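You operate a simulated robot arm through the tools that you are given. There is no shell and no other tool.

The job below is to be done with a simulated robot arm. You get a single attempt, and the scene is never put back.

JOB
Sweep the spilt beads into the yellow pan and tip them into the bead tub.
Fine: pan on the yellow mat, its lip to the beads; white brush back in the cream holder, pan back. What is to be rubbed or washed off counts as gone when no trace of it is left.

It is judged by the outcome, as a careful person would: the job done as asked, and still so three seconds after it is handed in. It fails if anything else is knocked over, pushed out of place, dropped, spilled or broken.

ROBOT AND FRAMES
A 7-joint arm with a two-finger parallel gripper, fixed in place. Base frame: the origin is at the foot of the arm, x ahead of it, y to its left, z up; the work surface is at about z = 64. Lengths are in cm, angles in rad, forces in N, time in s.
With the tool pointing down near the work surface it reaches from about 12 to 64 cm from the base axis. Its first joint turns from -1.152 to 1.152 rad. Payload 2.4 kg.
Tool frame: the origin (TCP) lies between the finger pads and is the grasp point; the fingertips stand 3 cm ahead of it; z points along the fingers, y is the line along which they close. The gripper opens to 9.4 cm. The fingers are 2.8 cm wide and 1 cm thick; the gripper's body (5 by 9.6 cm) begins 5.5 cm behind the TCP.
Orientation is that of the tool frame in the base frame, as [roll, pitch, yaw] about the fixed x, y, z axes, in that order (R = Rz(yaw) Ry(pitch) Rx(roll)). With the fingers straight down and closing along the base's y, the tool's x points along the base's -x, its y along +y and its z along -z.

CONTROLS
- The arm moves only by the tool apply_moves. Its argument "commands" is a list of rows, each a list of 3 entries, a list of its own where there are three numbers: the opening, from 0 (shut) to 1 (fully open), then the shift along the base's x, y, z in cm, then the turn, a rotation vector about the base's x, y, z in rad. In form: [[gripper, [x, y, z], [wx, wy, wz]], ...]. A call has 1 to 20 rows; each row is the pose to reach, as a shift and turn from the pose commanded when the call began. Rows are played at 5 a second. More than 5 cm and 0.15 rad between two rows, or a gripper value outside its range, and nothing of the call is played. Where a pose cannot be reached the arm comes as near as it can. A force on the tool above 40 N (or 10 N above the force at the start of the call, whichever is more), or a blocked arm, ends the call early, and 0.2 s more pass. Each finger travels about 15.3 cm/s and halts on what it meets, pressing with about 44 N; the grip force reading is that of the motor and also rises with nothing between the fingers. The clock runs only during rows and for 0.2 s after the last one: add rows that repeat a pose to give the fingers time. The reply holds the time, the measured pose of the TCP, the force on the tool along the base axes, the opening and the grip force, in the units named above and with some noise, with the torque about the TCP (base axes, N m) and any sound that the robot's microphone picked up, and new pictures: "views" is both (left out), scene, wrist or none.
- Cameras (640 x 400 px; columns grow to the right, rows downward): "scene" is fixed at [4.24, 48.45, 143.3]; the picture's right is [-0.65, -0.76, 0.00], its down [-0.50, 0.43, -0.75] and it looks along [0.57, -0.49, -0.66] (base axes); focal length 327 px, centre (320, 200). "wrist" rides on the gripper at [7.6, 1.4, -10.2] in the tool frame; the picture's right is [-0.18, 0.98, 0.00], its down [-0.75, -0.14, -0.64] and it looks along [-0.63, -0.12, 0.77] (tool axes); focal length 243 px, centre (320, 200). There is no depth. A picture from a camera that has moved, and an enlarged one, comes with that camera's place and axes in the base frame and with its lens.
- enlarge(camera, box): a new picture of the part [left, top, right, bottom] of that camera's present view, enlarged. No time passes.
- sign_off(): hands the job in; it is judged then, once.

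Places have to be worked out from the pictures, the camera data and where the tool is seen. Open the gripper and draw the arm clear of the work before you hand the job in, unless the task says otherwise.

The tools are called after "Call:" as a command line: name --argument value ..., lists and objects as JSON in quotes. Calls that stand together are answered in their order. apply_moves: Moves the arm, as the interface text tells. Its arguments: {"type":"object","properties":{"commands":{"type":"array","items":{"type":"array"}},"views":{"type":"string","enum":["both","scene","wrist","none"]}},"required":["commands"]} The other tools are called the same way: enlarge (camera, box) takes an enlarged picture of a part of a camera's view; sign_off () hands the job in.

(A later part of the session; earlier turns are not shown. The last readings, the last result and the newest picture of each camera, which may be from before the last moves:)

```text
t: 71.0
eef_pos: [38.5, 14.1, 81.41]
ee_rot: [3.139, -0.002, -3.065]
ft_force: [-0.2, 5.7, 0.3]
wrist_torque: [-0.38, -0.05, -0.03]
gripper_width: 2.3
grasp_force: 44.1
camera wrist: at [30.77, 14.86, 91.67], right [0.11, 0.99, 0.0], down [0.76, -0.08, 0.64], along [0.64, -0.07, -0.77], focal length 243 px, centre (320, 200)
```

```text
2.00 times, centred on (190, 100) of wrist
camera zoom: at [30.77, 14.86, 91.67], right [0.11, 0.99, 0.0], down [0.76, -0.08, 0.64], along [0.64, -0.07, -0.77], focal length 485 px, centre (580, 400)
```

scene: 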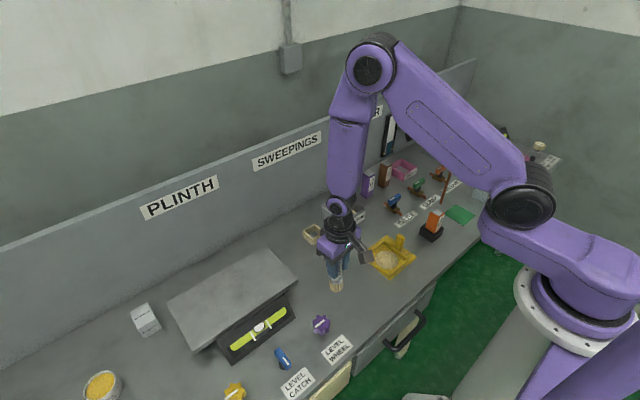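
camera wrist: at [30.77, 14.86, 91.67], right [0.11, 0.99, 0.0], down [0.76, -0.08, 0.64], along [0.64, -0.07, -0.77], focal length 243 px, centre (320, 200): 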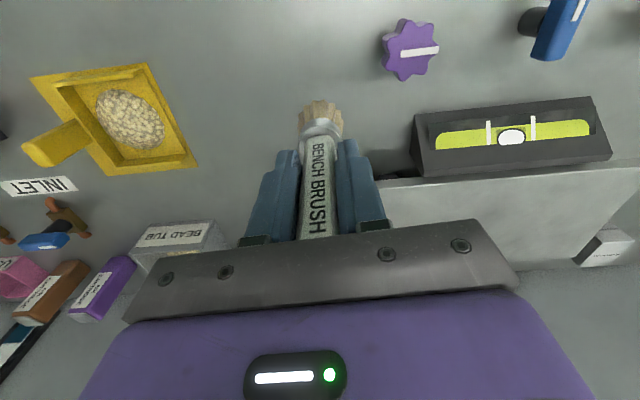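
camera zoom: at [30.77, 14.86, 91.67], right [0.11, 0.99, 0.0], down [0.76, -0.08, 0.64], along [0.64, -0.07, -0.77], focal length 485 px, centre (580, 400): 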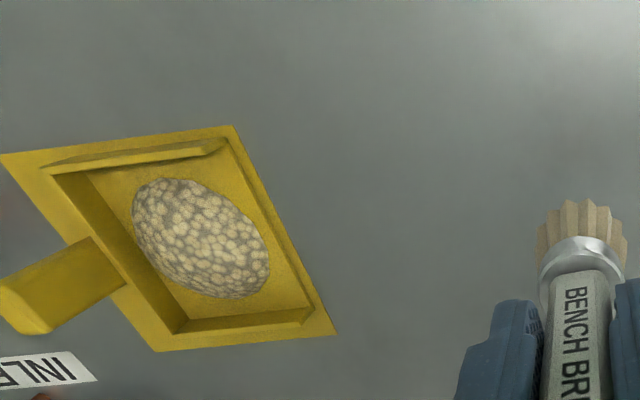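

The bench is clear in both views and the heap sits in the pan. The readings were taken mid-motion, so I hold still and re-read, raising a little for a full inspection of the swept area.

Call:
apply_moves --commands '[[0, [0, 0, 1], [0, 0, 0]], [0, [2, 0, 2.5], [0, 0, 0]], [0, [5, 0, 4], [0, 0, 0]], [0, [8, -1, 4], [0, 0, 0]], [0, [11, -2, 4], [0, 0, 0]], [0, [13, -2, 4], [0, 0, 0]], [0, [13, -2, 4], [0, 0, 0]], [0, [13, -2, 4], [0, 0, 0]]]'

Call:
enlarge --camera "scene" --box '[315, 230, 415, 310]'

Call:
enlarge --camera "wrist" --box '[0, 0, 340, 200]'

```text
t: 72.8
eef_pos: [52.32, 10.27, 85.26]
ee_rot: [3.139, -0.003, -3.138]
ft_force: [0.5, -0.6, -0.8]
wrist_torque: [-0.03, 0.02, 0.0]
gripper_width: 2.28
grasp_force: 43.8
camera wrist: at [44.73, 11.66, 95.57], right [0.18, 0.98, 0.0], down [0.75, -0.14, 0.64], along [0.63, -0.11, -0.77], focal length 243 px, centre (320, 200)
```

scene: 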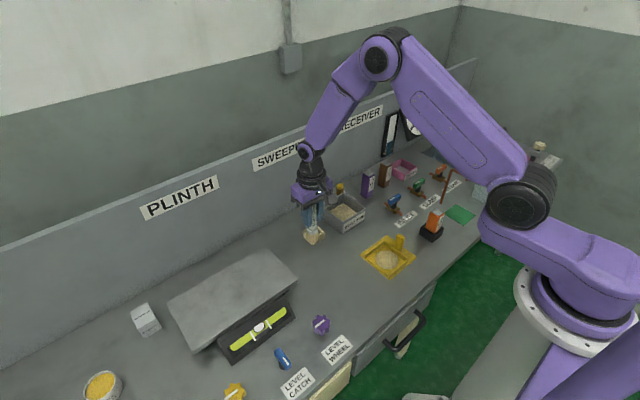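
wrist: 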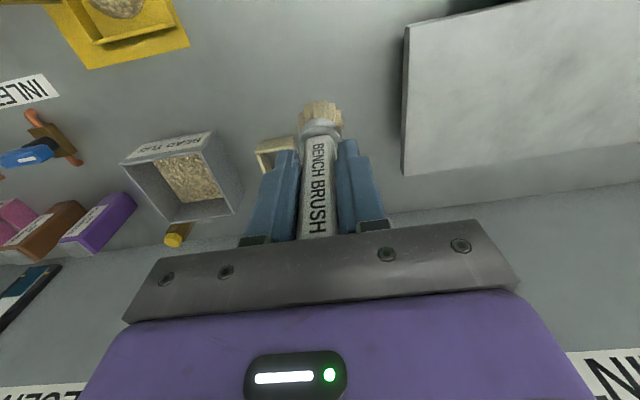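

```text
5.00 times, centred on (365, 270) of scene
camera zoom: at [4.24, 48.45, 143.3], right [-0.65, -0.76, 0.0], down [-0.5, 0.43, -0.75], along [0.57, -0.49, -0.66], focal length 1634 px, centre (95, -150)
```

zoom: 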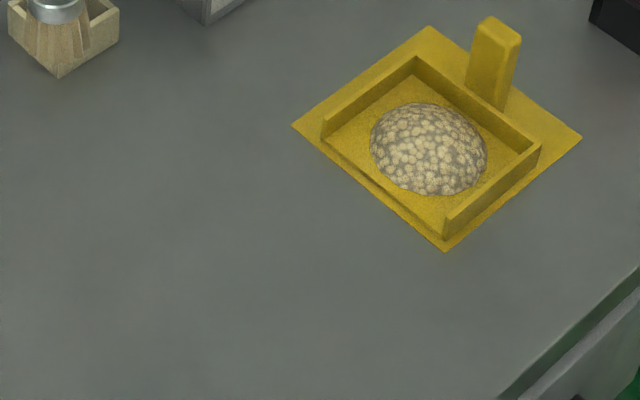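

```text
1.88 times, centred on (170, 100) of wrist
camera zoom: at [44.73, 11.66, 95.57], right [0.18, 0.98, 0.0], down [0.75, -0.14, 0.64], along [0.63, -0.11, -0.77], focal length 457 px, centre (602, 388)
```

zoom: 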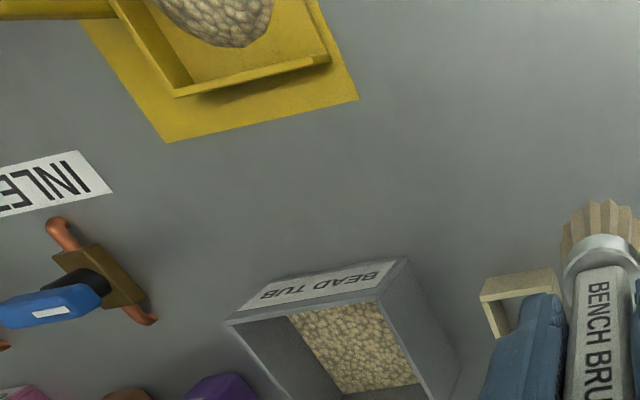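

The pan hasn't shifted and the swept area looks clear. I check it at high magnification, then bring the brush over the holder.

Call:
enlarge --camera "scene" --box '[333, 255, 393, 300]'

Call:
apply_moves --commands '[[0, [2.2, -1.8, 0], [0, 0, 0]], [0, [4.4, -3.6, 0], [0, 0, 0]], [0, [6.6, -5.5, 0], [0, 0, 0]], [0, [8.2, -6.9, 0], [0, 0, 0]], [0, [8.7, -7.36, 0], [0, 0, 0]], [0, [8.7, -7.36, -2], [0, 0, 0]], [0, [8.7, -7.36, -4.5], [0, 0, 0]], [0, [8.7, -7.36, -6], [0, 0, 0]], [0, [8.7, -7.36, -6], [0, 0, 0]], [0, [8.7, -7.36, -6], [0, 0, 0]]]'

Call:
enlarge --camera "scene" --box '[285, 190, 345, 250]'

Call:
enlarge --camera "wrist" --box '[240, 50, 400, 180]'

```text
8.89 times, centred on (363, 278) of scene
camera zoom: at [4.24, 48.45, 143.3], right [-0.65, -0.76, 0.0], down [-0.5, 0.43, -0.75], along [0.57, -0.49, -0.66], focal length 2904 px, centre (-62, -489)
```

zoom: 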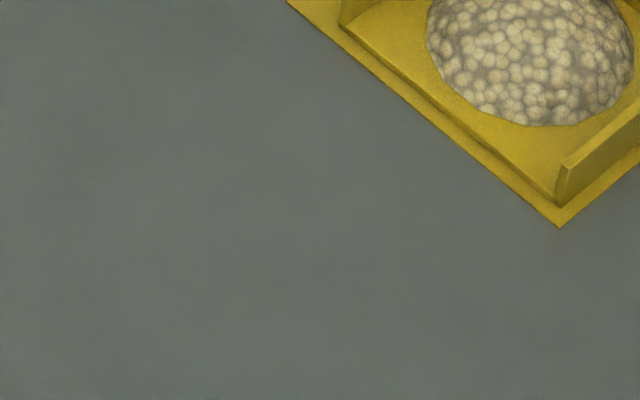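

```text
t: 75.0
eef_pos: [60.82, 2.89, 79.18]
ee_rot: [3.139, 0.002, -3.138]
ft_force: [-0.1, 0.6, -0.2]
wrist_torque: [0.03, -0.02, 0.0]
gripper_width: 2.28
grasp_force: 43.9
camera wrist: at [53.32, 4.21, 89.46], right [0.18, 0.98, 0.0], down [0.75, -0.14, 0.64], along [0.63, -0.11, -0.77], focal length 243 px, centre (320, 200)
```

scene: 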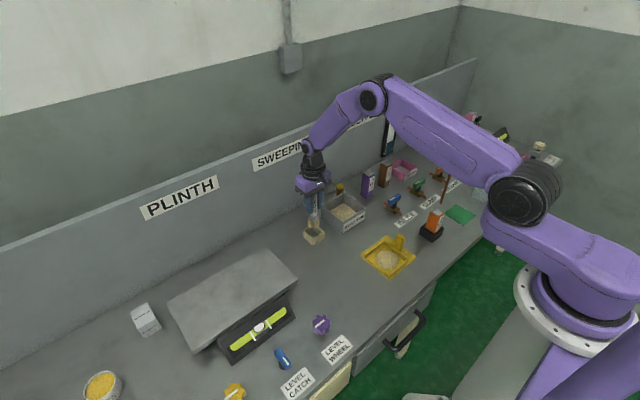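
wrist: 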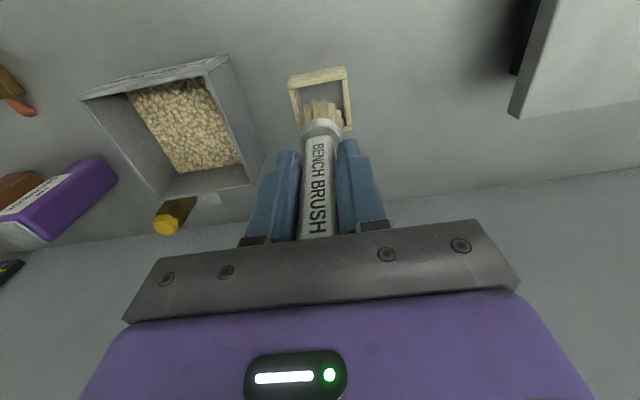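

```text
6.67 times, centred on (315, 220) of scene
camera zoom: at [4.24, 48.45, 143.3], right [-0.65, -0.76, 0.0], down [-0.5, 0.43, -0.75], along [0.57, -0.49, -0.66], focal length 2178 px, centre (353, 67)
```

zoom: 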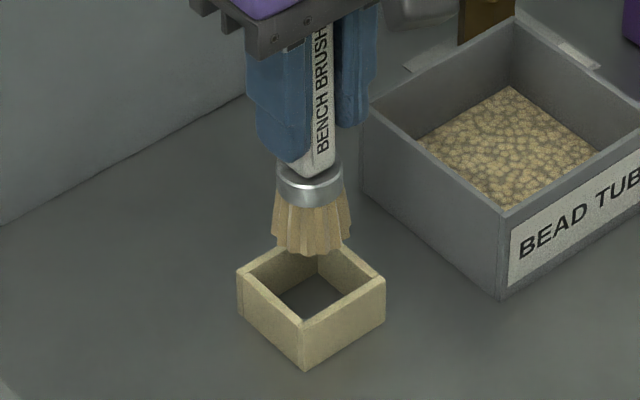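

```text
3.08 times, centred on (320, 115) of wrist
camera zoom: at [53.32, 4.21, 89.46], right [0.18, 0.98, 0.0], down [0.75, -0.14, 0.64], along [0.63, -0.11, -0.77], focal length 746 px, centre (320, 462)
```

zoom: 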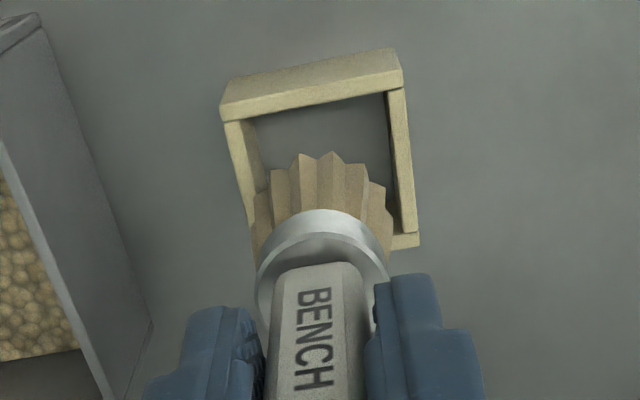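

The bench is spotless, and the brush is centred over the holder just as when it was taken out. I lower it in gently.

Call:
apply_moves --commands '[[0, [0, 0, -1], [0, 0, 0]], [0, [0, 0, -2], [0, 0, 0]], [0, [0, 0, -2.8], [0, 0, 0]], [0, [0, 0, -3.5], [0, 0, 0]], [0, [0, 0, -3.5], [0, 0, 0]]]'

Call:
enlarge --camera "scene" --box '[285, 190, 345, 250]'

Call:
enlarge --camera "wrist" --box '[240, 50, 400, 180]'

```text
t: 76.2
eef_pos: [60.92, 2.97, 75.7]
ee_rot: [3.14, -0.001, -3.139]
ft_force: [-1.0, 0.2, -0.9]
wrist_torque: [-0.01, 0.01, -0.01]
gripper_width: 2.27
grasp_force: 43.7
camera wrist: at [53.32, 4.32, 86.03], right [0.18, 0.98, 0.0], down [0.75, -0.14, 0.64], along [0.63, -0.11, -0.77], focal length 243 px, centre (320, 200)
```

scene: 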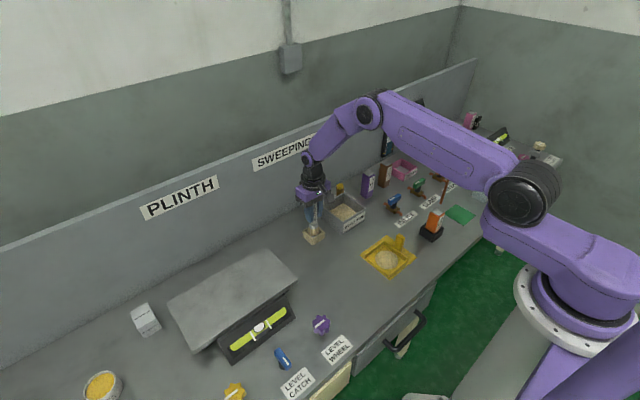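
wrist: 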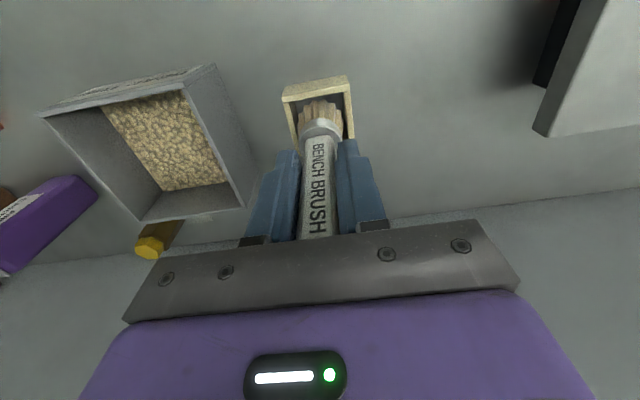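

```text
6.67 times, centred on (315, 220) of scene
camera zoom: at [4.24, 48.45, 143.3], right [-0.65, -0.76, 0.0], down [-0.5, 0.43, -0.75], along [0.57, -0.49, -0.66], focal length 2178 px, centre (353, 67)
```

zoom: 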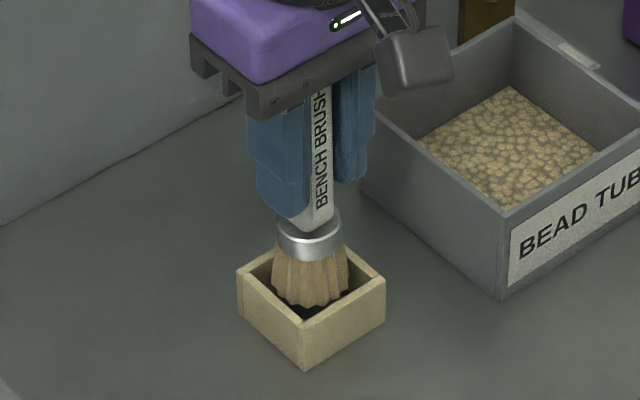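

```text
3.08 times, centred on (320, 115) of wrist
camera zoom: at [53.32, 4.32, 86.03], right [0.18, 0.98, 0.0], down [0.75, -0.14, 0.64], along [0.63, -0.11, -0.77], focal length 746 px, centre (320, 462)
```

zoom: 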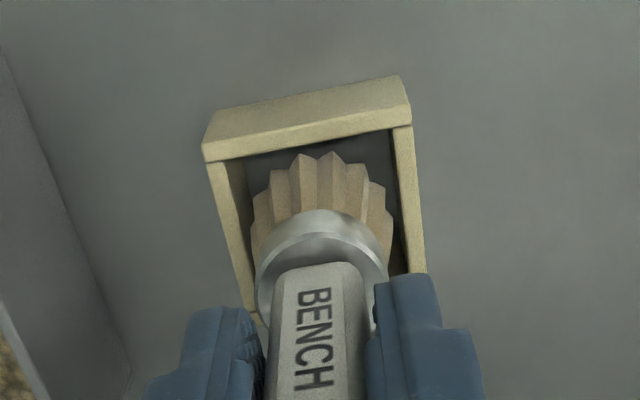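

It is entering centred. I lower the rest of the way to the resting height, then read the force.

Call:
apply_moves --commands '[[0, [0, 0, -1], [0, 0, 0]], [0, [0, 0, -1.8], [0, 0, 0]], [0, [0, 0, -2.2], [0, 0, 0]], [0, [0, 0, -2.4], [0, 0, 0]], [0, [0, 0, -2.45], [0, 0, 0]]]' --views "none"

Call:
enlarge --camera "scene" --box '[285, 190, 345, 250]'

```text
t: 77.5
eef_pos: [60.86, 2.87, 73.33]
ee_rot: [3.141, 0.0, -3.137]
ft_force: [-1.0, 0.3, -0.7]
wrist_torque: [0.03, -0.02, -0.01]
gripper_width: 2.32
grasp_force: 44.3
```

```text
6.67 times, centred on (315, 220) of scene
camera zoom: at [4.24, 48.45, 143.3], right [-0.65, -0.76, 0.0], down [-0.5, 0.43, -0.75], along [0.57, -0.49, -0.66], focal length 2178 px, centre (353, 67)
```

zoom: 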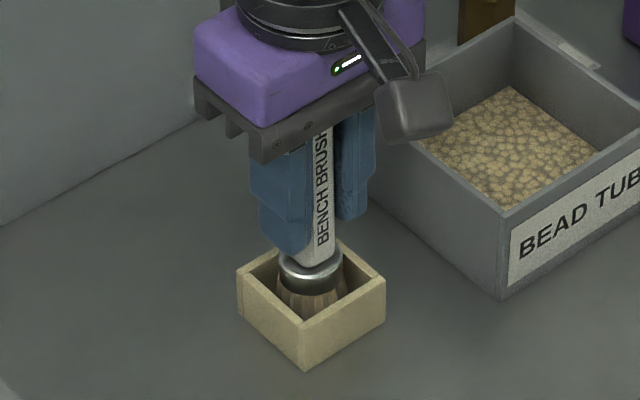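

No contact yet; I step down a little more until it rests.

Call:
apply_moves --commands '[[0, [0, 0, -0.1], [0, 0, 0]], [0, [0, 0, -0.2], [0, 0, 0]], [0, [0, 0, -0.2], [0, 0, 0]]]' --views "none"

```text
t: 78.2
eef_pos: [60.88, 2.88, 73.21]
ee_rot: [3.14, 0.003, -3.141]
ft_force: [-6.6, -2.5, 24.2]
wrist_torque: [-0.25, 0.28, -0.02]
gripper_width: 2.31
grasp_force: 44.7
```

It is resting on the bench. I ease the load, open, check that the brush stands, and rise straight up.

Call:
apply_moves --commands '[[0, [0, 0, 0.12], [0, 0, 0]], [0.3, [0, 0, 0.12], [0, 0, 0]], [0.5, [0, 0, 0.12], [0, 0, 0]], [0.6, [0, 0, 0.12], [0, 0, 0]], [0.6, [0, 0, 0.12], [0, 0, 0]], [0.6, [0, 0, 2], [0, 0, 0]], [0.6, [0, 0, 4.5], [0, 0, 0]], [0.6, [0, 0, 8], [0, 0, 0]], [0.6, [0, 0, 12], [0, 0, 0]], [0.6, [0, 0, 16], [0, 0, 0]], [0.6, [0, 0, 16], [0, 0, 0]]]'

Call:
enlarge --camera "scene" --box '[285, 190, 345, 250]'

Call:
enlarge --camera "wrist" --box '[200, 20, 440, 240]'

```text
t: 80.7
eef_pos: [61.05, 2.92, 89.19]
ee_rot: [3.141, -0.001, -3.138]
ft_force: [0.2, -0.5, 0.0]
wrist_torque: [0.02, 0.03, -0.02]
gripper_width: 5.61
grasp_force: 0.1
camera wrist: at [53.41, 4.28, 99.41], right [0.18, 0.98, 0.0], down [0.76, -0.14, 0.64], along [0.63, -0.11, -0.77], focal length 243 px, centre (320, 200)
```

scene: 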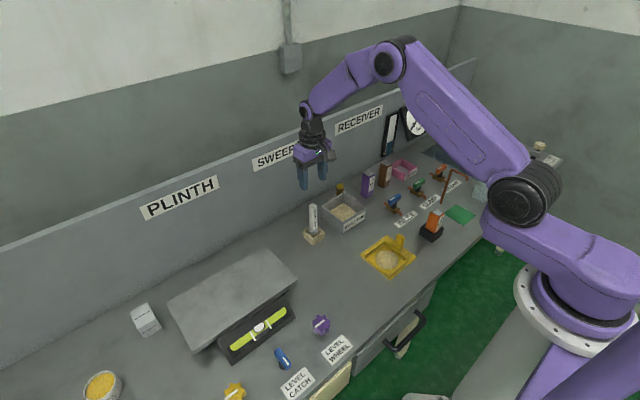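
wrist: 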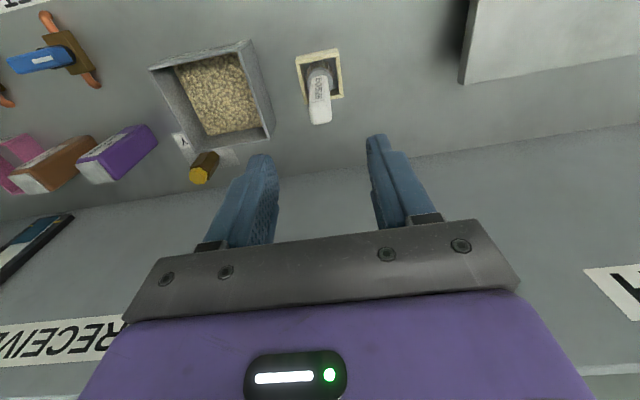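

```text
6.67 times, centred on (315, 220) of scene
camera zoom: at [4.24, 48.45, 143.3], right [-0.65, -0.76, 0.0], down [-0.5, 0.43, -0.75], along [0.57, -0.49, -0.66], focal length 2178 px, centre (353, 67)
```

zoom: 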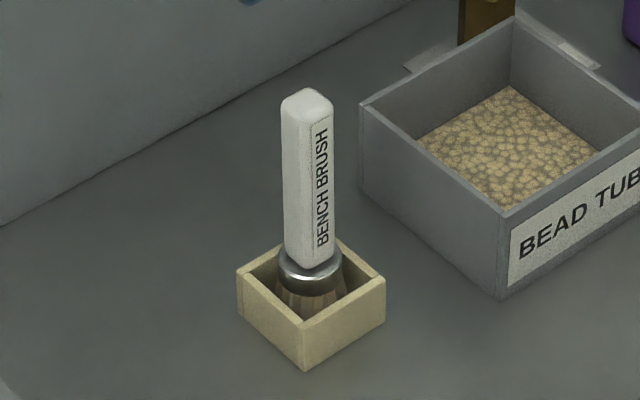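

```text
1.82 times, centred on (320, 130) of wrist
camera zoom: at [53.41, 4.28, 99.41], right [0.18, 0.98, 0.0], down [0.76, -0.14, 0.64], along [0.63, -0.11, -0.77], focal length 441 px, centre (320, 327)
```

zoom: 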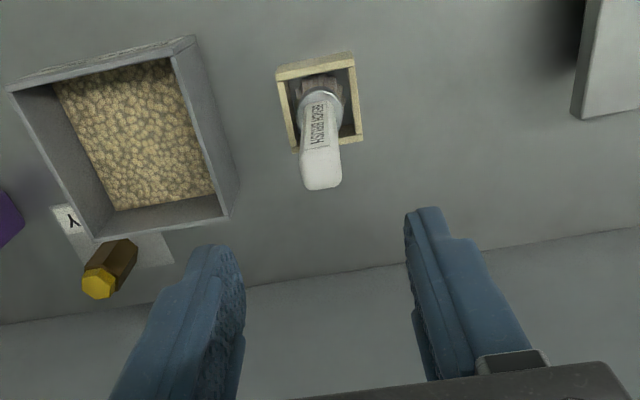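

The brush stands upright in its holder. Now I go back over the pan's handle at about (39.2, −12.9), turning the gripper −90° to close along x as before.

Call:
apply_moves --commands '[[0.6, [-1.8, -1.3, 0], [0, 0, -0.14]], [0.6, [-3.6, -2.6, 0], [0, 0, -0.28]], [0.6, [-5.4, -4, 0], [0, 0, -0.42]], [0.6, [-7.2, -5.4, 0], [0, 0, -0.56]], [0.6, [-9, -6.8, 0], [0, 0, -0.7]], [0.6, [-10.8, -8.2, 0], [0, 0, -0.84]], [0.6, [-12.6, -9.6, 0], [0, 0, -0.98]], [0.6, [-14.4, -11, 0], [0, 0, -1.12]], [0.6, [-16.2, -12.4, 0], [0, 0, -1.26]], [0.6, [-18, -13.8, 0], [0, 0, -1.4]], [0.6, [-19.8, -15, 0], [0, 0, -1.5]], [0.6, [-21.6, -15.8, -2], [0, 0, -1.574]], [0.6, [-21.6, -15.8, -6], [0, 0, -1.574]], [0.6, [-21.6, -15.8, -10], [0, 0, -1.574]], [0.6, [-21.6, -15.8, -13], [0, 0, -1.574]], [0.6, [-21.6, -15.8, -13], [0, 0, -1.574]], [0.6, [-21.6, -15.8, -13], [0, 0, -1.574]]]'

Call:
enlarge --camera "wrist" --box '[180, 0, 460, 240]'

Call:
enlarge --camera "scene" --box '[350, 190, 450, 290]'

```text
t: 84.2
eef_pos: [39.19, -13.09, 76.03]
ee_rot: [3.139, -0.003, 1.572]
ft_force: [-0.6, 0.3, -0.3]
wrist_torque: [-0.02, -0.01, 0.0]
gripper_width: 5.65
grasp_force: 0.0
camera wrist: at [40.66, -5.38, 86.38], right [0.98, -0.18, 0.0], down [-0.14, -0.75, 0.64], along [-0.12, -0.63, -0.77], focal length 243 px, centre (320, 200)
```

scene: 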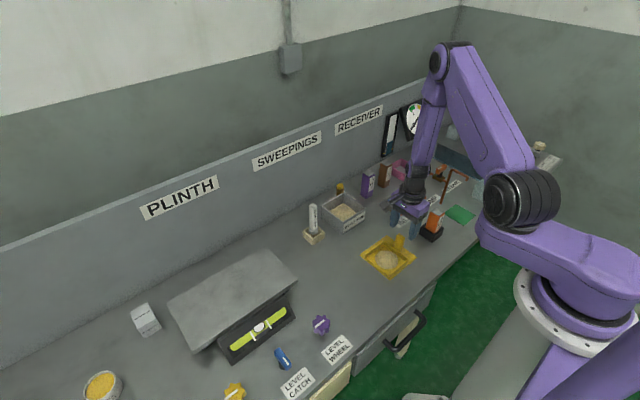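
wrist: 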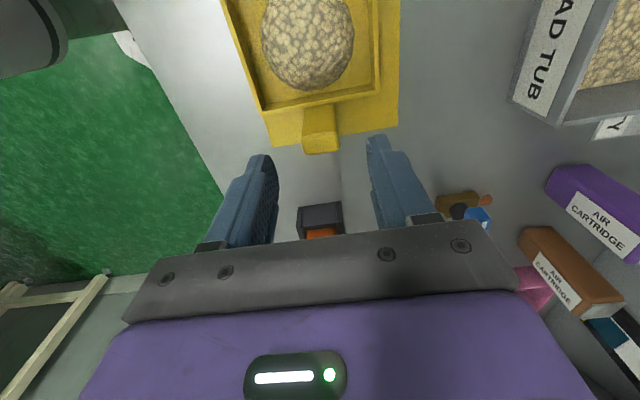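

```text
1.67 times, centred on (320, 120) of wrist
camera zoom: at [40.66, -5.38, 86.38], right [0.98, -0.18, 0.0], down [-0.14, -0.75, 0.64], along [-0.12, -0.63, -0.77], focal length 404 px, centre (320, 333)
```

zoom: 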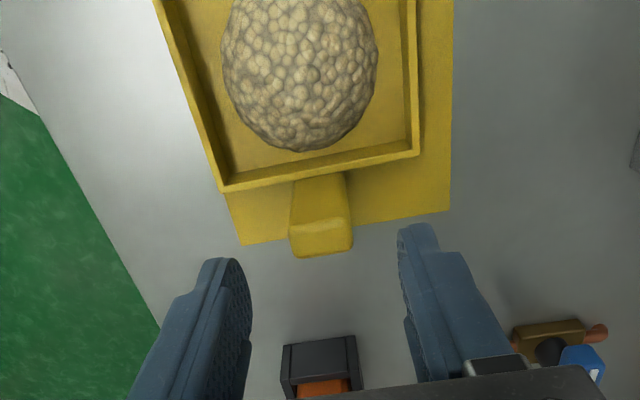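

```text
4.00 times, centred on (400, 240) of scene
camera zoom: at [4.24, 48.45, 143.3], right [-0.65, -0.76, 0.0], down [-0.5, 0.43, -0.75], along [0.57, -0.49, -0.66], focal length 1307 px, centre (0, 40)
```

zoom: 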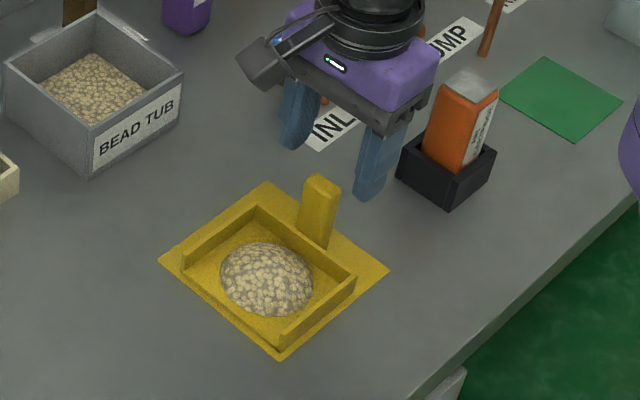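

The handle is at (39.25, −12.95), aligned with the fingers. I lower to z≈69.8 and close on it.

Call:
apply_moves --commands '[[0.6, [0, 0.05, -2], [0, 0, 0]], [0.6, [0, 0.05, -4], [0, 0, 0]], [0.6, [0, 0.05, -5.6], [0, 0, 0]], [0.6, [0, 0.05, -6.4], [0, 0, 0]], [0.6, [0, 0.05, -6.4], [0, 0, 0]], [0.4, [0, 0.05, -6.4], [0, 0, 0]], [0.3, [0, 0.05, -6.4], [0, 0, 0]], [0.2, [0, 0.05, -6.4], [0, 0, 0]], [0, [0, 0.05, -6.4], [0, 0, 0]], [0, [0, 0.05, -6.4], [0, 0, 0]], [0, [0, 0.05, -6.4], [0, 0, 0]]]'

Call:
enlarge --camera "wrist" --box '[180, 0, 460, 240]'

```text
t: 86.7
eef_pos: [39.32, -12.84, 69.7]
ee_rot: [3.138, -0.001, 1.573]
ft_force: [-0.1, -0.7, 2.2]
wrist_torque: [0.08, 0.09, 0.01]
gripper_width: 2.54
grasp_force: 44.3
camera wrist: at [40.68, -5.24, 80.0], right [0.98, -0.18, 0.0], down [-0.14, -0.75, 0.64], along [-0.12, -0.63, -0.77], focal length 243 px, centre (320, 200)
```

scene: 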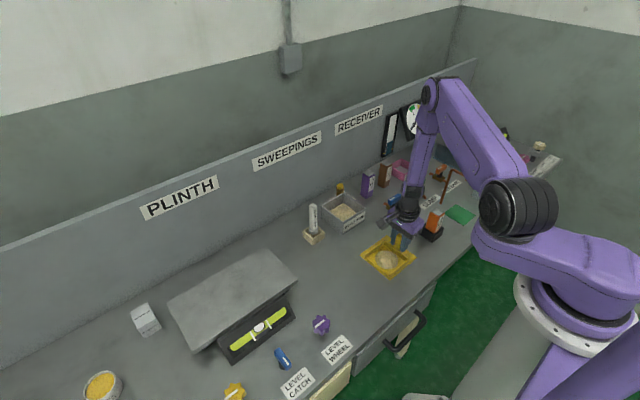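
wrist: 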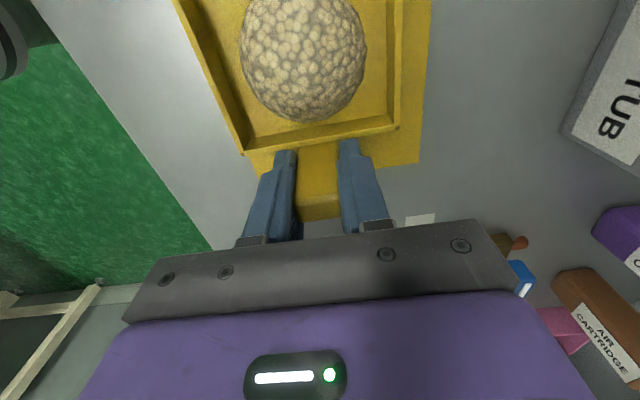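

```text
1.67 times, centred on (320, 120) of wrist
camera zoom: at [40.68, -5.24, 80.0], right [0.98, -0.18, 0.0], down [-0.14, -0.75, 0.64], along [-0.12, -0.63, -0.77], focal length 404 px, centre (320, 333)
```

zoom: 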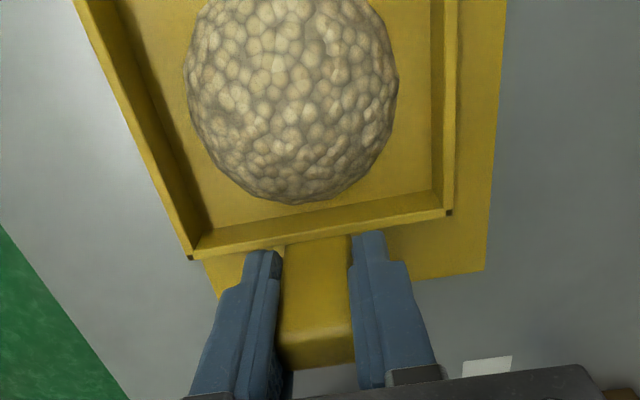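

Gripped again, identical to the first grasp. I lift gently and carry the pan level toward the tub, whose rim is at about x 55.7–65.6, y −14.4…−4, z≈71.

Call:
apply_moves --commands '[[0, [0, 0, 0.6], [0, 0, 0]], [0, [0, 0, 1.6], [0, 0, 0]], [0, [0, 0, 3.2], [0, 0, 0]], [0, [0, 0, 5.2], [0, 0, 0]], [0, [0, 0, 7.6], [0, 0, 0]], [0, [0, 0, 10], [0, 0, 0]], [0, [0, 0, 12.4], [0, 0, 0]], [0, [0, 0, 14], [0, 0, 0]], [0, [0, 0, 14.5], [0, 0, 0]], [0, [0, 0, 14.5], [0, 0, 0]]]'

Call:
enlarge --camera "scene" --box '[340, 190, 440, 290]'

```text
t: 88.8
eef_pos: [39.21, -12.94, 84.3]
ee_rot: [3.139, -0.002, 1.574]
ft_force: [-0.7, 0.3, -0.3]
wrist_torque: [-0.04, -0.01, -0.04]
gripper_width: 2.54
grasp_force: 43.7
camera wrist: at [40.69, -5.35, 94.58], right [0.98, -0.18, 0.0], down [-0.14, -0.75, 0.64], along [-0.12, -0.63, -0.77], focal length 243 px, centre (320, 200)
```

scene: 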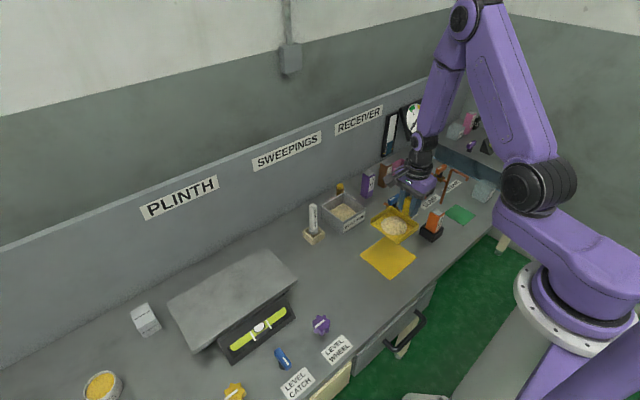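
wrist: 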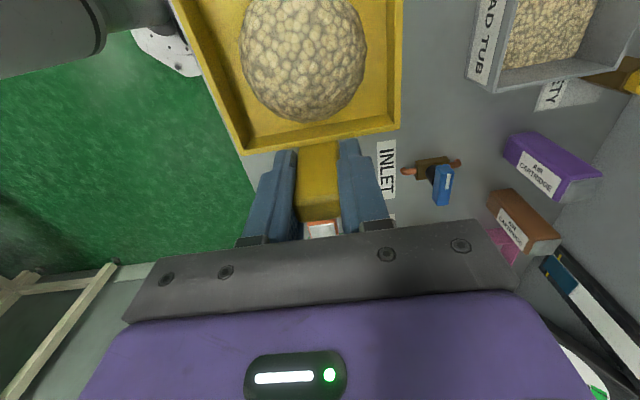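

```text
4.00 times, centred on (390, 240) of scene
camera zoom: at [4.24, 48.45, 143.3], right [-0.65, -0.76, 0.0], down [-0.5, 0.43, -0.75], along [0.57, -0.49, -0.66], focal length 1307 px, centre (40, 40)
```

zoom: 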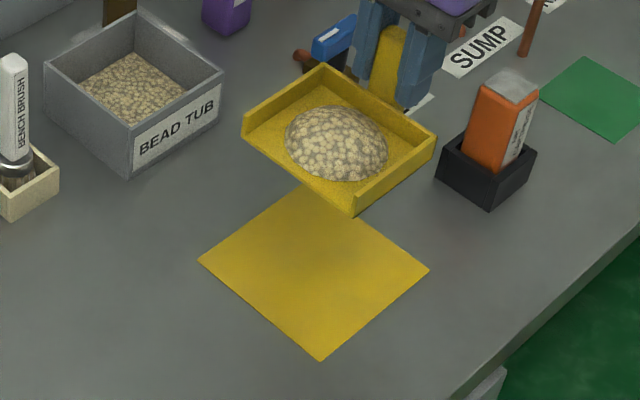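

Level and stable. I carry it slowly to beside the tub, with the lip over the tub's inside.

Call:
apply_moves --commands '[[0, [1, -0.2, 0], [0, 0, 0]], [0, [2.8, -0.6, 0], [0, 0, 0]], [0, [5.0, -1.0, 0], [0, 0, 0]], [0, [7.4, -1.6, 0], [0, 0, 0]], [0, [9.8, -2.1, 0], [0, 0, 0]], [0, [12.2, -2.6, 0], [0, 0, 0]], [0, [14.6, -3.1, 0], [0, 0, 0]], [0, [17, -3.7, 0], [0, 0, 0]], [0, [19, -4.2, 0], [0, 0, 0]], [0, [20.4, -4.5, 0], [0, 0, 0]], [0, [21.2, -4.6, 0], [0, 0, 0]], [0, [21.4, -4.6, 0], [0, 0, 0]], [0, [21.4, -4.6, 0], [0, 0, 0]], [0, [21.4, -4.6, 0], [0, 0, 0]]]'

Call:
enlarge --camera "scene" --box '[300, 150, 420, 250]'

Call:
enlarge --camera "wrist" --box '[160, 0, 480, 200]'

```text
t: 91.8
eef_pos: [60.67, -17.39, 84.18]
ee_rot: [3.139, -0.002, 1.572]
ft_force: [-0.9, -1.0, -1.7]
wrist_torque: [0.0, -0.03, -0.03]
gripper_width: 2.51
grasp_force: 43.9
camera wrist: at [62.19, -9.79, 94.49], right [0.98, -0.18, 0.0], down [-0.14, -0.75, 0.64], along [-0.12, -0.63, -0.77], focal length 243 px, centre (320, 200)
```

scene: 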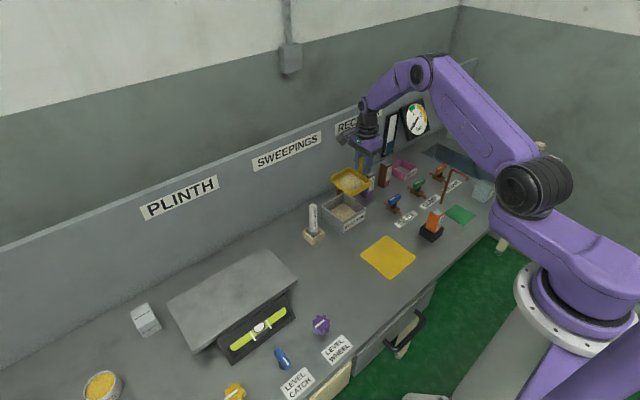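
wrist: 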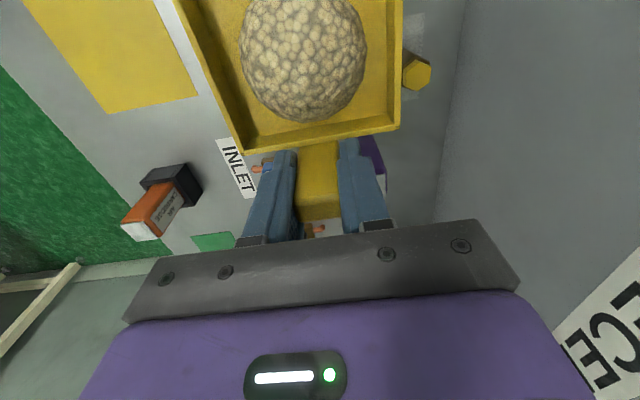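

```text
4.00 times, centred on (360, 200) of scene
camera zoom: at [4.24, 48.45, 143.3], right [-0.65, -0.76, 0.0], down [-0.5, 0.43, -0.75], along [0.57, -0.49, -0.66], focal length 1307 px, centre (160, 200)
```

zoom: 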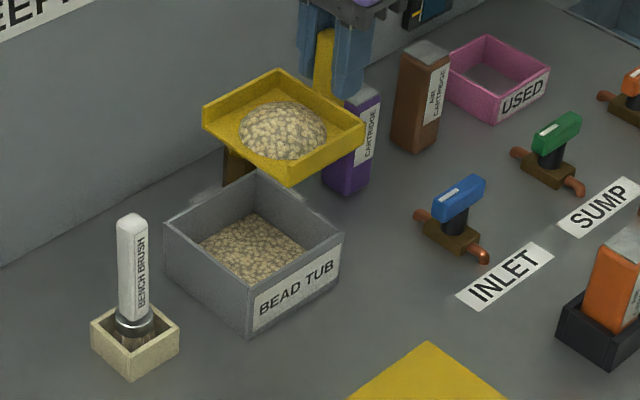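

```text
2.00 times, centred on (320, 100) of wrist
camera zoom: at [62.19, -9.79, 94.49], right [0.98, -0.18, 0.0], down [-0.14, -0.75, 0.64], along [-0.12, -0.63, -0.77], focal length 485 px, centre (320, 400)
```

zoom: 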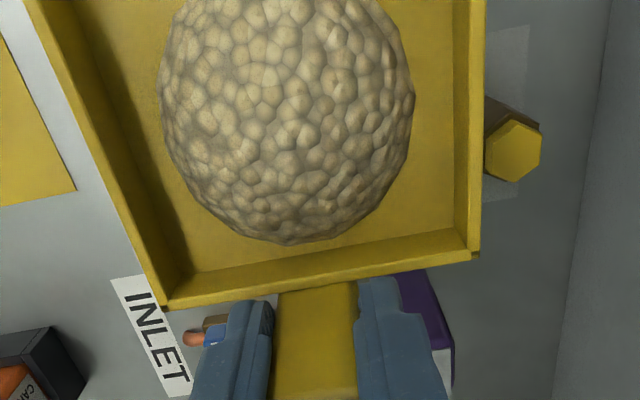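

The pan is lined up over the tub in x, with its lip over the middle. I tip it slowly, keeping the lip about 2–3 cm above the rim and well inside the tub.

Call:
apply_moves --commands '[[0, [0, 0.1, -0.8], [-0.075, 0, 0]], [0, [0, 0.2, -1.6], [-0.15, 0, 0]], [0, [0, 0.3, -2.2], [-0.225, 0, 0]], [0, [0, 0.4, -2.4], [-0.3, 0, 0]], [0, [0, 0.8, -2.0], [-0.375, 0, 0]], [0, [0, 1.25, -1.5], [-0.45, 0, 0]], [0, [0, 1.25, -1.5], [-0.45, 0, 0]]]' --views "scene"

Call:
enlarge --camera "scene" --box '[300, 150, 420, 250]'

```text
t: 93.5
eef_pos: [60.7, -16.17, 82.75]
ee_rot: [3.14, 0.449, 1.57]
ft_force: [1.0, -0.2, -0.5]
wrist_torque: [0.0, -0.01, -0.01]
gripper_width: 2.52
grasp_force: 44.1
```

scene: 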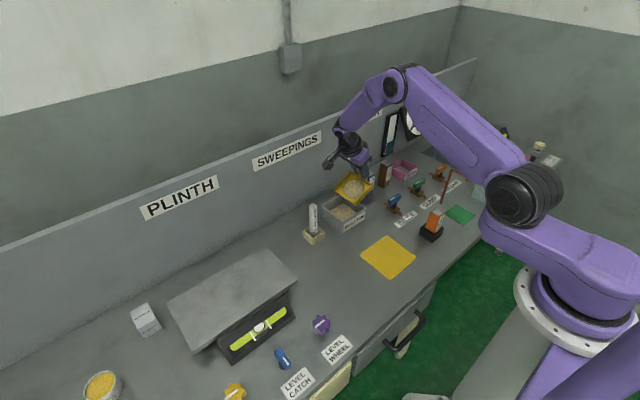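

```text
4.00 times, centred on (360, 200) of scene
camera zoom: at [4.24, 48.45, 143.3], right [-0.65, -0.76, 0.0], down [-0.5, 0.43, -0.75], along [0.57, -0.49, -0.66], focal length 1307 px, centre (160, 200)
```

zoom: 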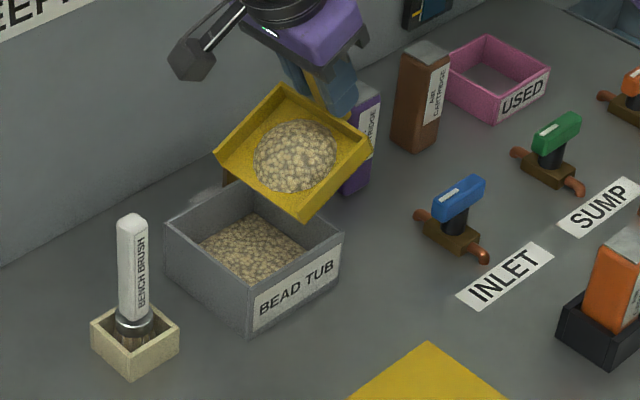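

The lip is over the tub and the heap is still at rest. I continue tipping to 0.9 rad.

Call:
apply_moves --commands '[[0, [0, 0.5, 0.45], [-0.075, 0, 0]], [0, [0, 1.05, 0.85], [-0.15, 0, 0]], [0, [0, 1.75, 1.15], [-0.225, 0, 0]], [0, [0, 2.5, 1.4], [-0.3, 0, 0]], [0, [0, 3.25, 1.55], [-0.375, 0, 0]], [0, [0, 4.05, 1.7], [-0.45, 0, 0]], [0, [0, 4.05, 1.7], [-0.45, 0, 0]], [0, [0, 4.05, 1.7], [-0.45, 0, 0]]]' --views "scene"

Call:
enlarge --camera "scene" --box '[300, 150, 420, 250]'

```text
t: 95.2
eef_pos: [60.83, -12.17, 84.3]
ee_rot: [3.141, 0.899, 1.571]
ft_force: [-0.5, -0.3, -0.6]
wrist_torque: [0.01, 0.03, 0.03]
gripper_width: 2.5
grasp_force: 43.6
```

scene: 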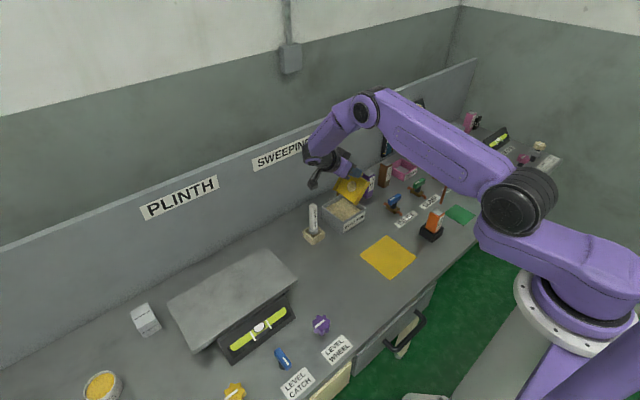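

```text
4.00 times, centred on (360, 200) of scene
camera zoom: at [4.24, 48.45, 143.3], right [-0.65, -0.76, 0.0], down [-0.5, 0.43, -0.75], along [0.57, -0.49, -0.66], focal length 1307 px, centre (160, 200)
```

zoom: 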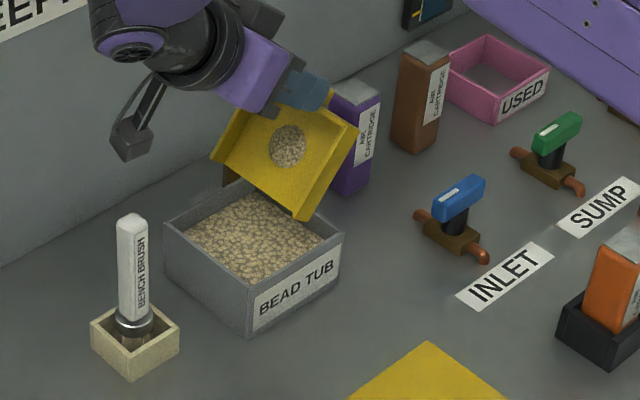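

The beads are pouring: the heap is shrinking and the tub's level rising, with nothing outside. I hold the pose and let it finish.

Call:
apply_moves --commands '[[0, [0, 0, 0], [0, 0, 0]], [0, [0, 0, 0], [0, 0, 0]], [0, [0, 0, 0], [0, 0, 0]], [0, [0, 0, 0], [0, 0, 0]], [0, [0, 0, 0], [0, 0, 0]], [0, [0, 0, 0], [0, 0, 0]], [0, [0, 0, 0], [0, 0, 0]], [0, [0, 0, 0], [0, 0, 0]], [0, [0, 0, 0], [0, 0, 0]], [0, [0, 0, 0], [0, 0, 0]]]' --views "scene"

Call:
enlarge --camera "scene" --box '[300, 150, 420, 250]'

```text
t: 97.5
eef_pos: [60.73, -12.17, 84.28]
ee_rot: [3.139, 0.899, 1.574]
ft_force: [0.5, -0.7, -0.3]
wrist_torque: [0.05, 0.01, 0.01]
gripper_width: 2.54
grasp_force: 44.0
```

scene: 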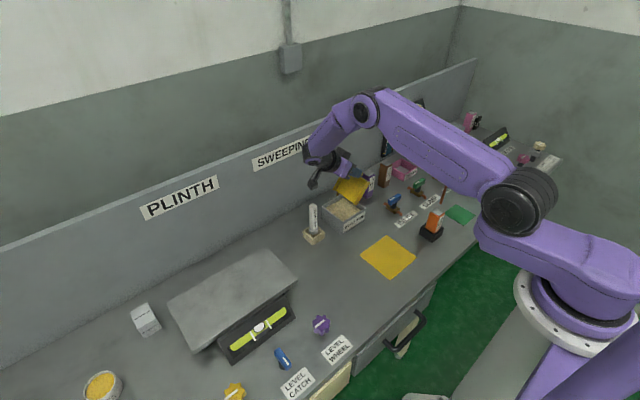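

```text
4.00 times, centred on (360, 200) of scene
camera zoom: at [4.24, 48.45, 143.3], right [-0.65, -0.76, 0.0], down [-0.5, 0.43, -0.75], along [0.57, -0.49, -0.66], focal length 1307 px, centre (160, 200)
```

zoom: 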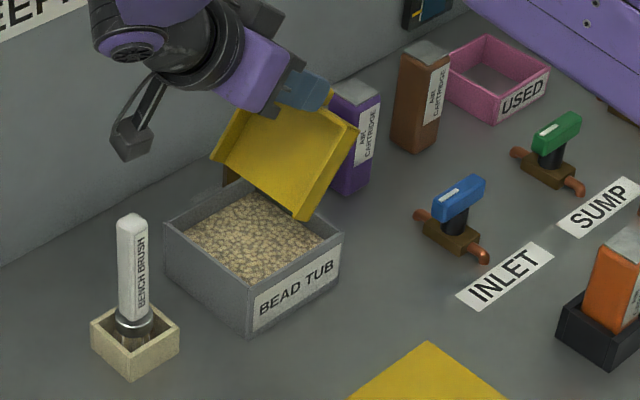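

The pan is empty and every bead is in the tub. I turn the pan back level while rising.

Call:
apply_moves --commands '[[0, [0, -0.6, 0.6], [0.075, 0, 0]], [0, [0, -1.2, 1.2], [0.15, 0, 0]], [0, [0, -1.8, 1.8], [0.225, 0, 0]], [0, [0, -2.4, 2.4], [0.3, 0, 0]], [0, [0, -2.9, 3.0], [0.375, 0, 0]], [0, [0, -3.4, 3.5], [0.45, 0, 0]], [0, [0, -3.9, 4.0], [0.525, 0, 0]], [0, [0, -4.2, 4.5], [0.6, 0, 0]], [0, [0, -4.4, 5.0], [0.675, 0, 0]], [0, [0, -4.4, 5.2], [0.75, 0, 0]], [0, [0, -4.4, 5.4], [0.825, 0, 0]], [0, [0, -4.4, 5.45], [0.9, 0, 0]], [0, [0, -4.4, 5.45], [0.9, 0, 0]]]'

Call:
enlarge --camera "scene" --box '[300, 150, 420, 250]'

Call:
enlarge --camera "wrist" --box '[180, 0, 460, 240]'

```text
t: 100.2
eef_pos: [60.73, -16.49, 89.82]
ee_rot: [3.138, -0.002, 1.573]
ft_force: [0.3, 0.2, -0.9]
wrist_torque: [-0.02, 0.0, -0.02]
gripper_width: 2.53
grasp_force: 43.3
camera wrist: at [62.14, -8.98, 100.16], right [0.98, -0.18, 0.0], down [-0.14, -0.76, 0.64], along [-0.12, -0.63, -0.77], focal length 243 px, centre (320, 200)
```

scene: 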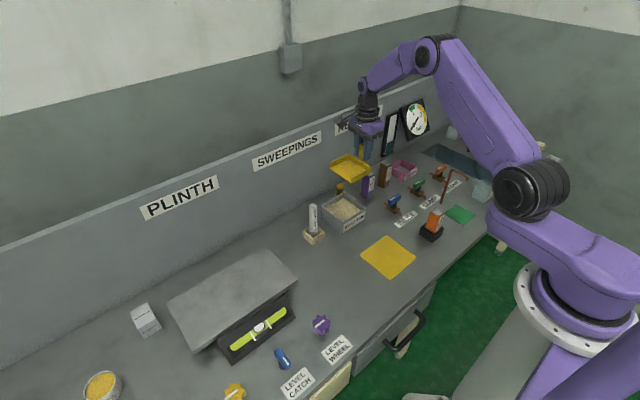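
wrist: 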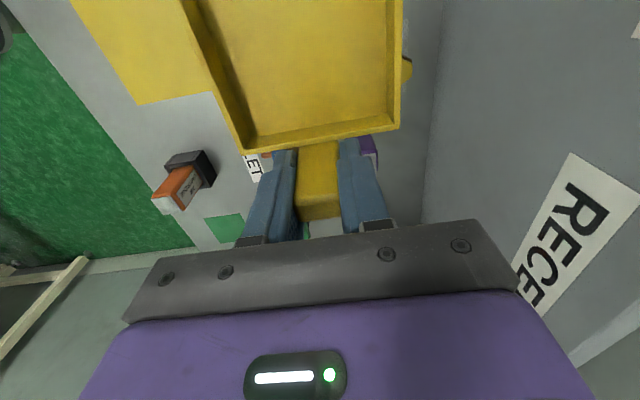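

```text
4.00 times, centred on (360, 200) of scene
camera zoom: at [4.24, 48.45, 143.3], right [-0.65, -0.76, 0.0], down [-0.5, 0.43, -0.75], along [0.57, -0.49, -0.66], focal length 1307 px, centre (160, 200)
```

zoom: 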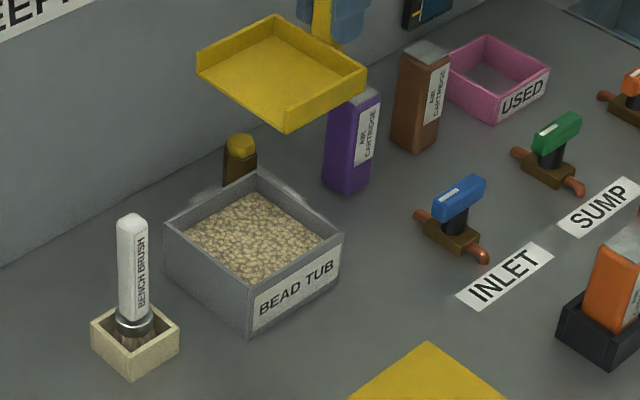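

```text
1.67 times, centred on (320, 120) of wrist
camera zoom: at [62.14, -8.98, 100.16], right [0.98, -0.18, 0.0], down [-0.14, -0.76, 0.64], along [-0.12, -0.63, -0.77], focal length 404 px, centre (320, 333)
```

zoom: 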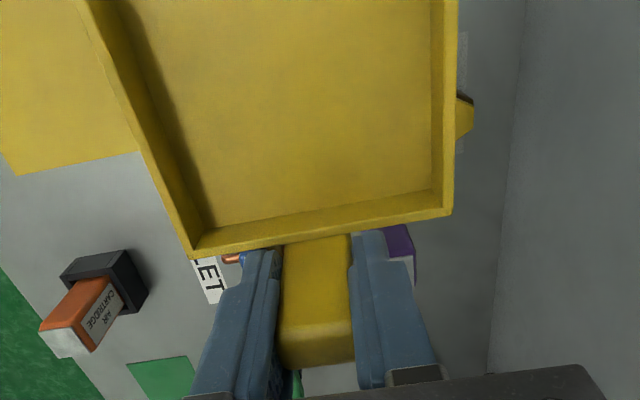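

The pan is level, and seen from the gripper it is exactly where it was. I carry it high over the brush to above its original spot.

Call:
apply_moves --commands '[[0, [0.1, 1.5, 0], [0, 0, 0]], [0, [0.2, 4, 0], [0, 0, 0]], [0, [0.4, 7, 0], [0, 0, 0]], [0, [0.6, 10, 0], [0, 0, 0]], [0, [0.8, 13, 0], [0, 0, 0]], [0, [1.0, 16, 0], [0, 0, 0]], [0, [1.1, 19, 0], [0, 0, 0]], [0, [1.2, 22, 0], [0, 0, 0]], [0, [1.3, 24.5, 0], [0, 0, 0]], [0, [1.3, 25.85, 0], [0, 0, 0]], [0, [1.3, 25.85, -2], [0, 0, 0]], [0, [1.3, 25.85, -5], [0, 0, 0]], [0, [1.3, 25.85, -8], [0, 0, 0]], [0, [1.3, 25.85, -11], [0, 0, 0]], [0, [1.3, 25.85, -13.5], [0, 0, 0]], [0, [1.3, 25.85, -15.5], [0, 0, 0]], [0, [1.3, 25.85, -15.5], [0, 0, 0]], [0, [1.3, 25.85, -15.5], [0, 0, 0]]]'

Call:
enlarge --camera "scene" --box '[250, 180, 350, 270]'

```text
t: 104.0
eef_pos: [62.07, 9.3, 74.33]
ee_rot: [3.14, -0.003, 1.573]
ft_force: [-1.0, -0.7, -0.6]
wrist_torque: [0.0, -0.01, -0.02]
gripper_width: 2.52
grasp_force: 43.7
camera wrist: at [63.49, 16.97, 84.56], right [0.98, -0.18, 0.0], down [-0.14, -0.75, 0.64], along [-0.12, -0.63, -0.77], focal length 243 px, centre (320, 200)
```

scene: 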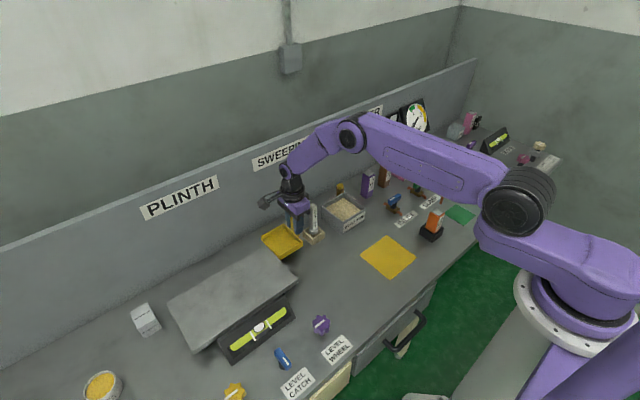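
wrist: 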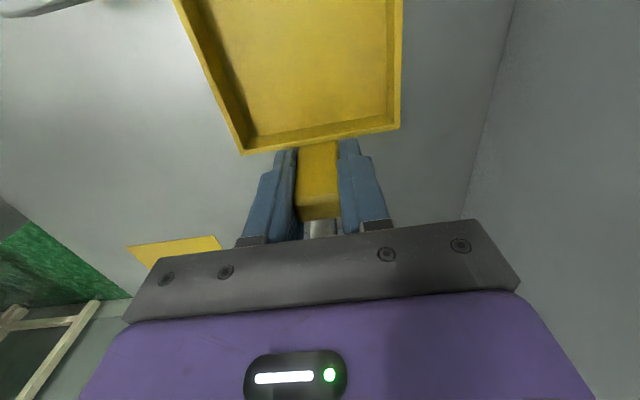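

```text
4.44 times, centred on (300, 225) of scene
camera zoom: at [4.24, 48.45, 143.3], right [-0.65, -0.76, 0.0], down [-0.5, 0.43, -0.75], along [0.57, -0.49, -0.66], focal length 1452 px, centre (409, 89)
```

zoom: 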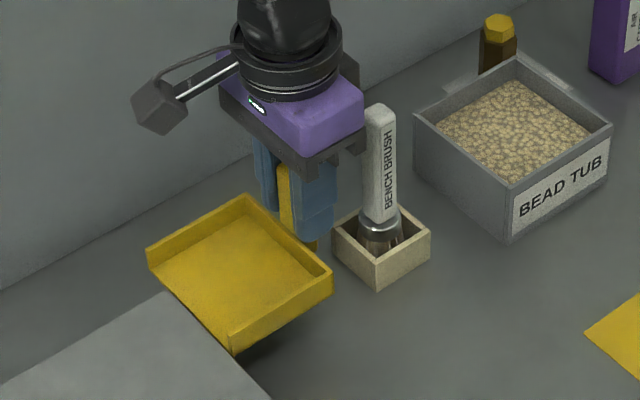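

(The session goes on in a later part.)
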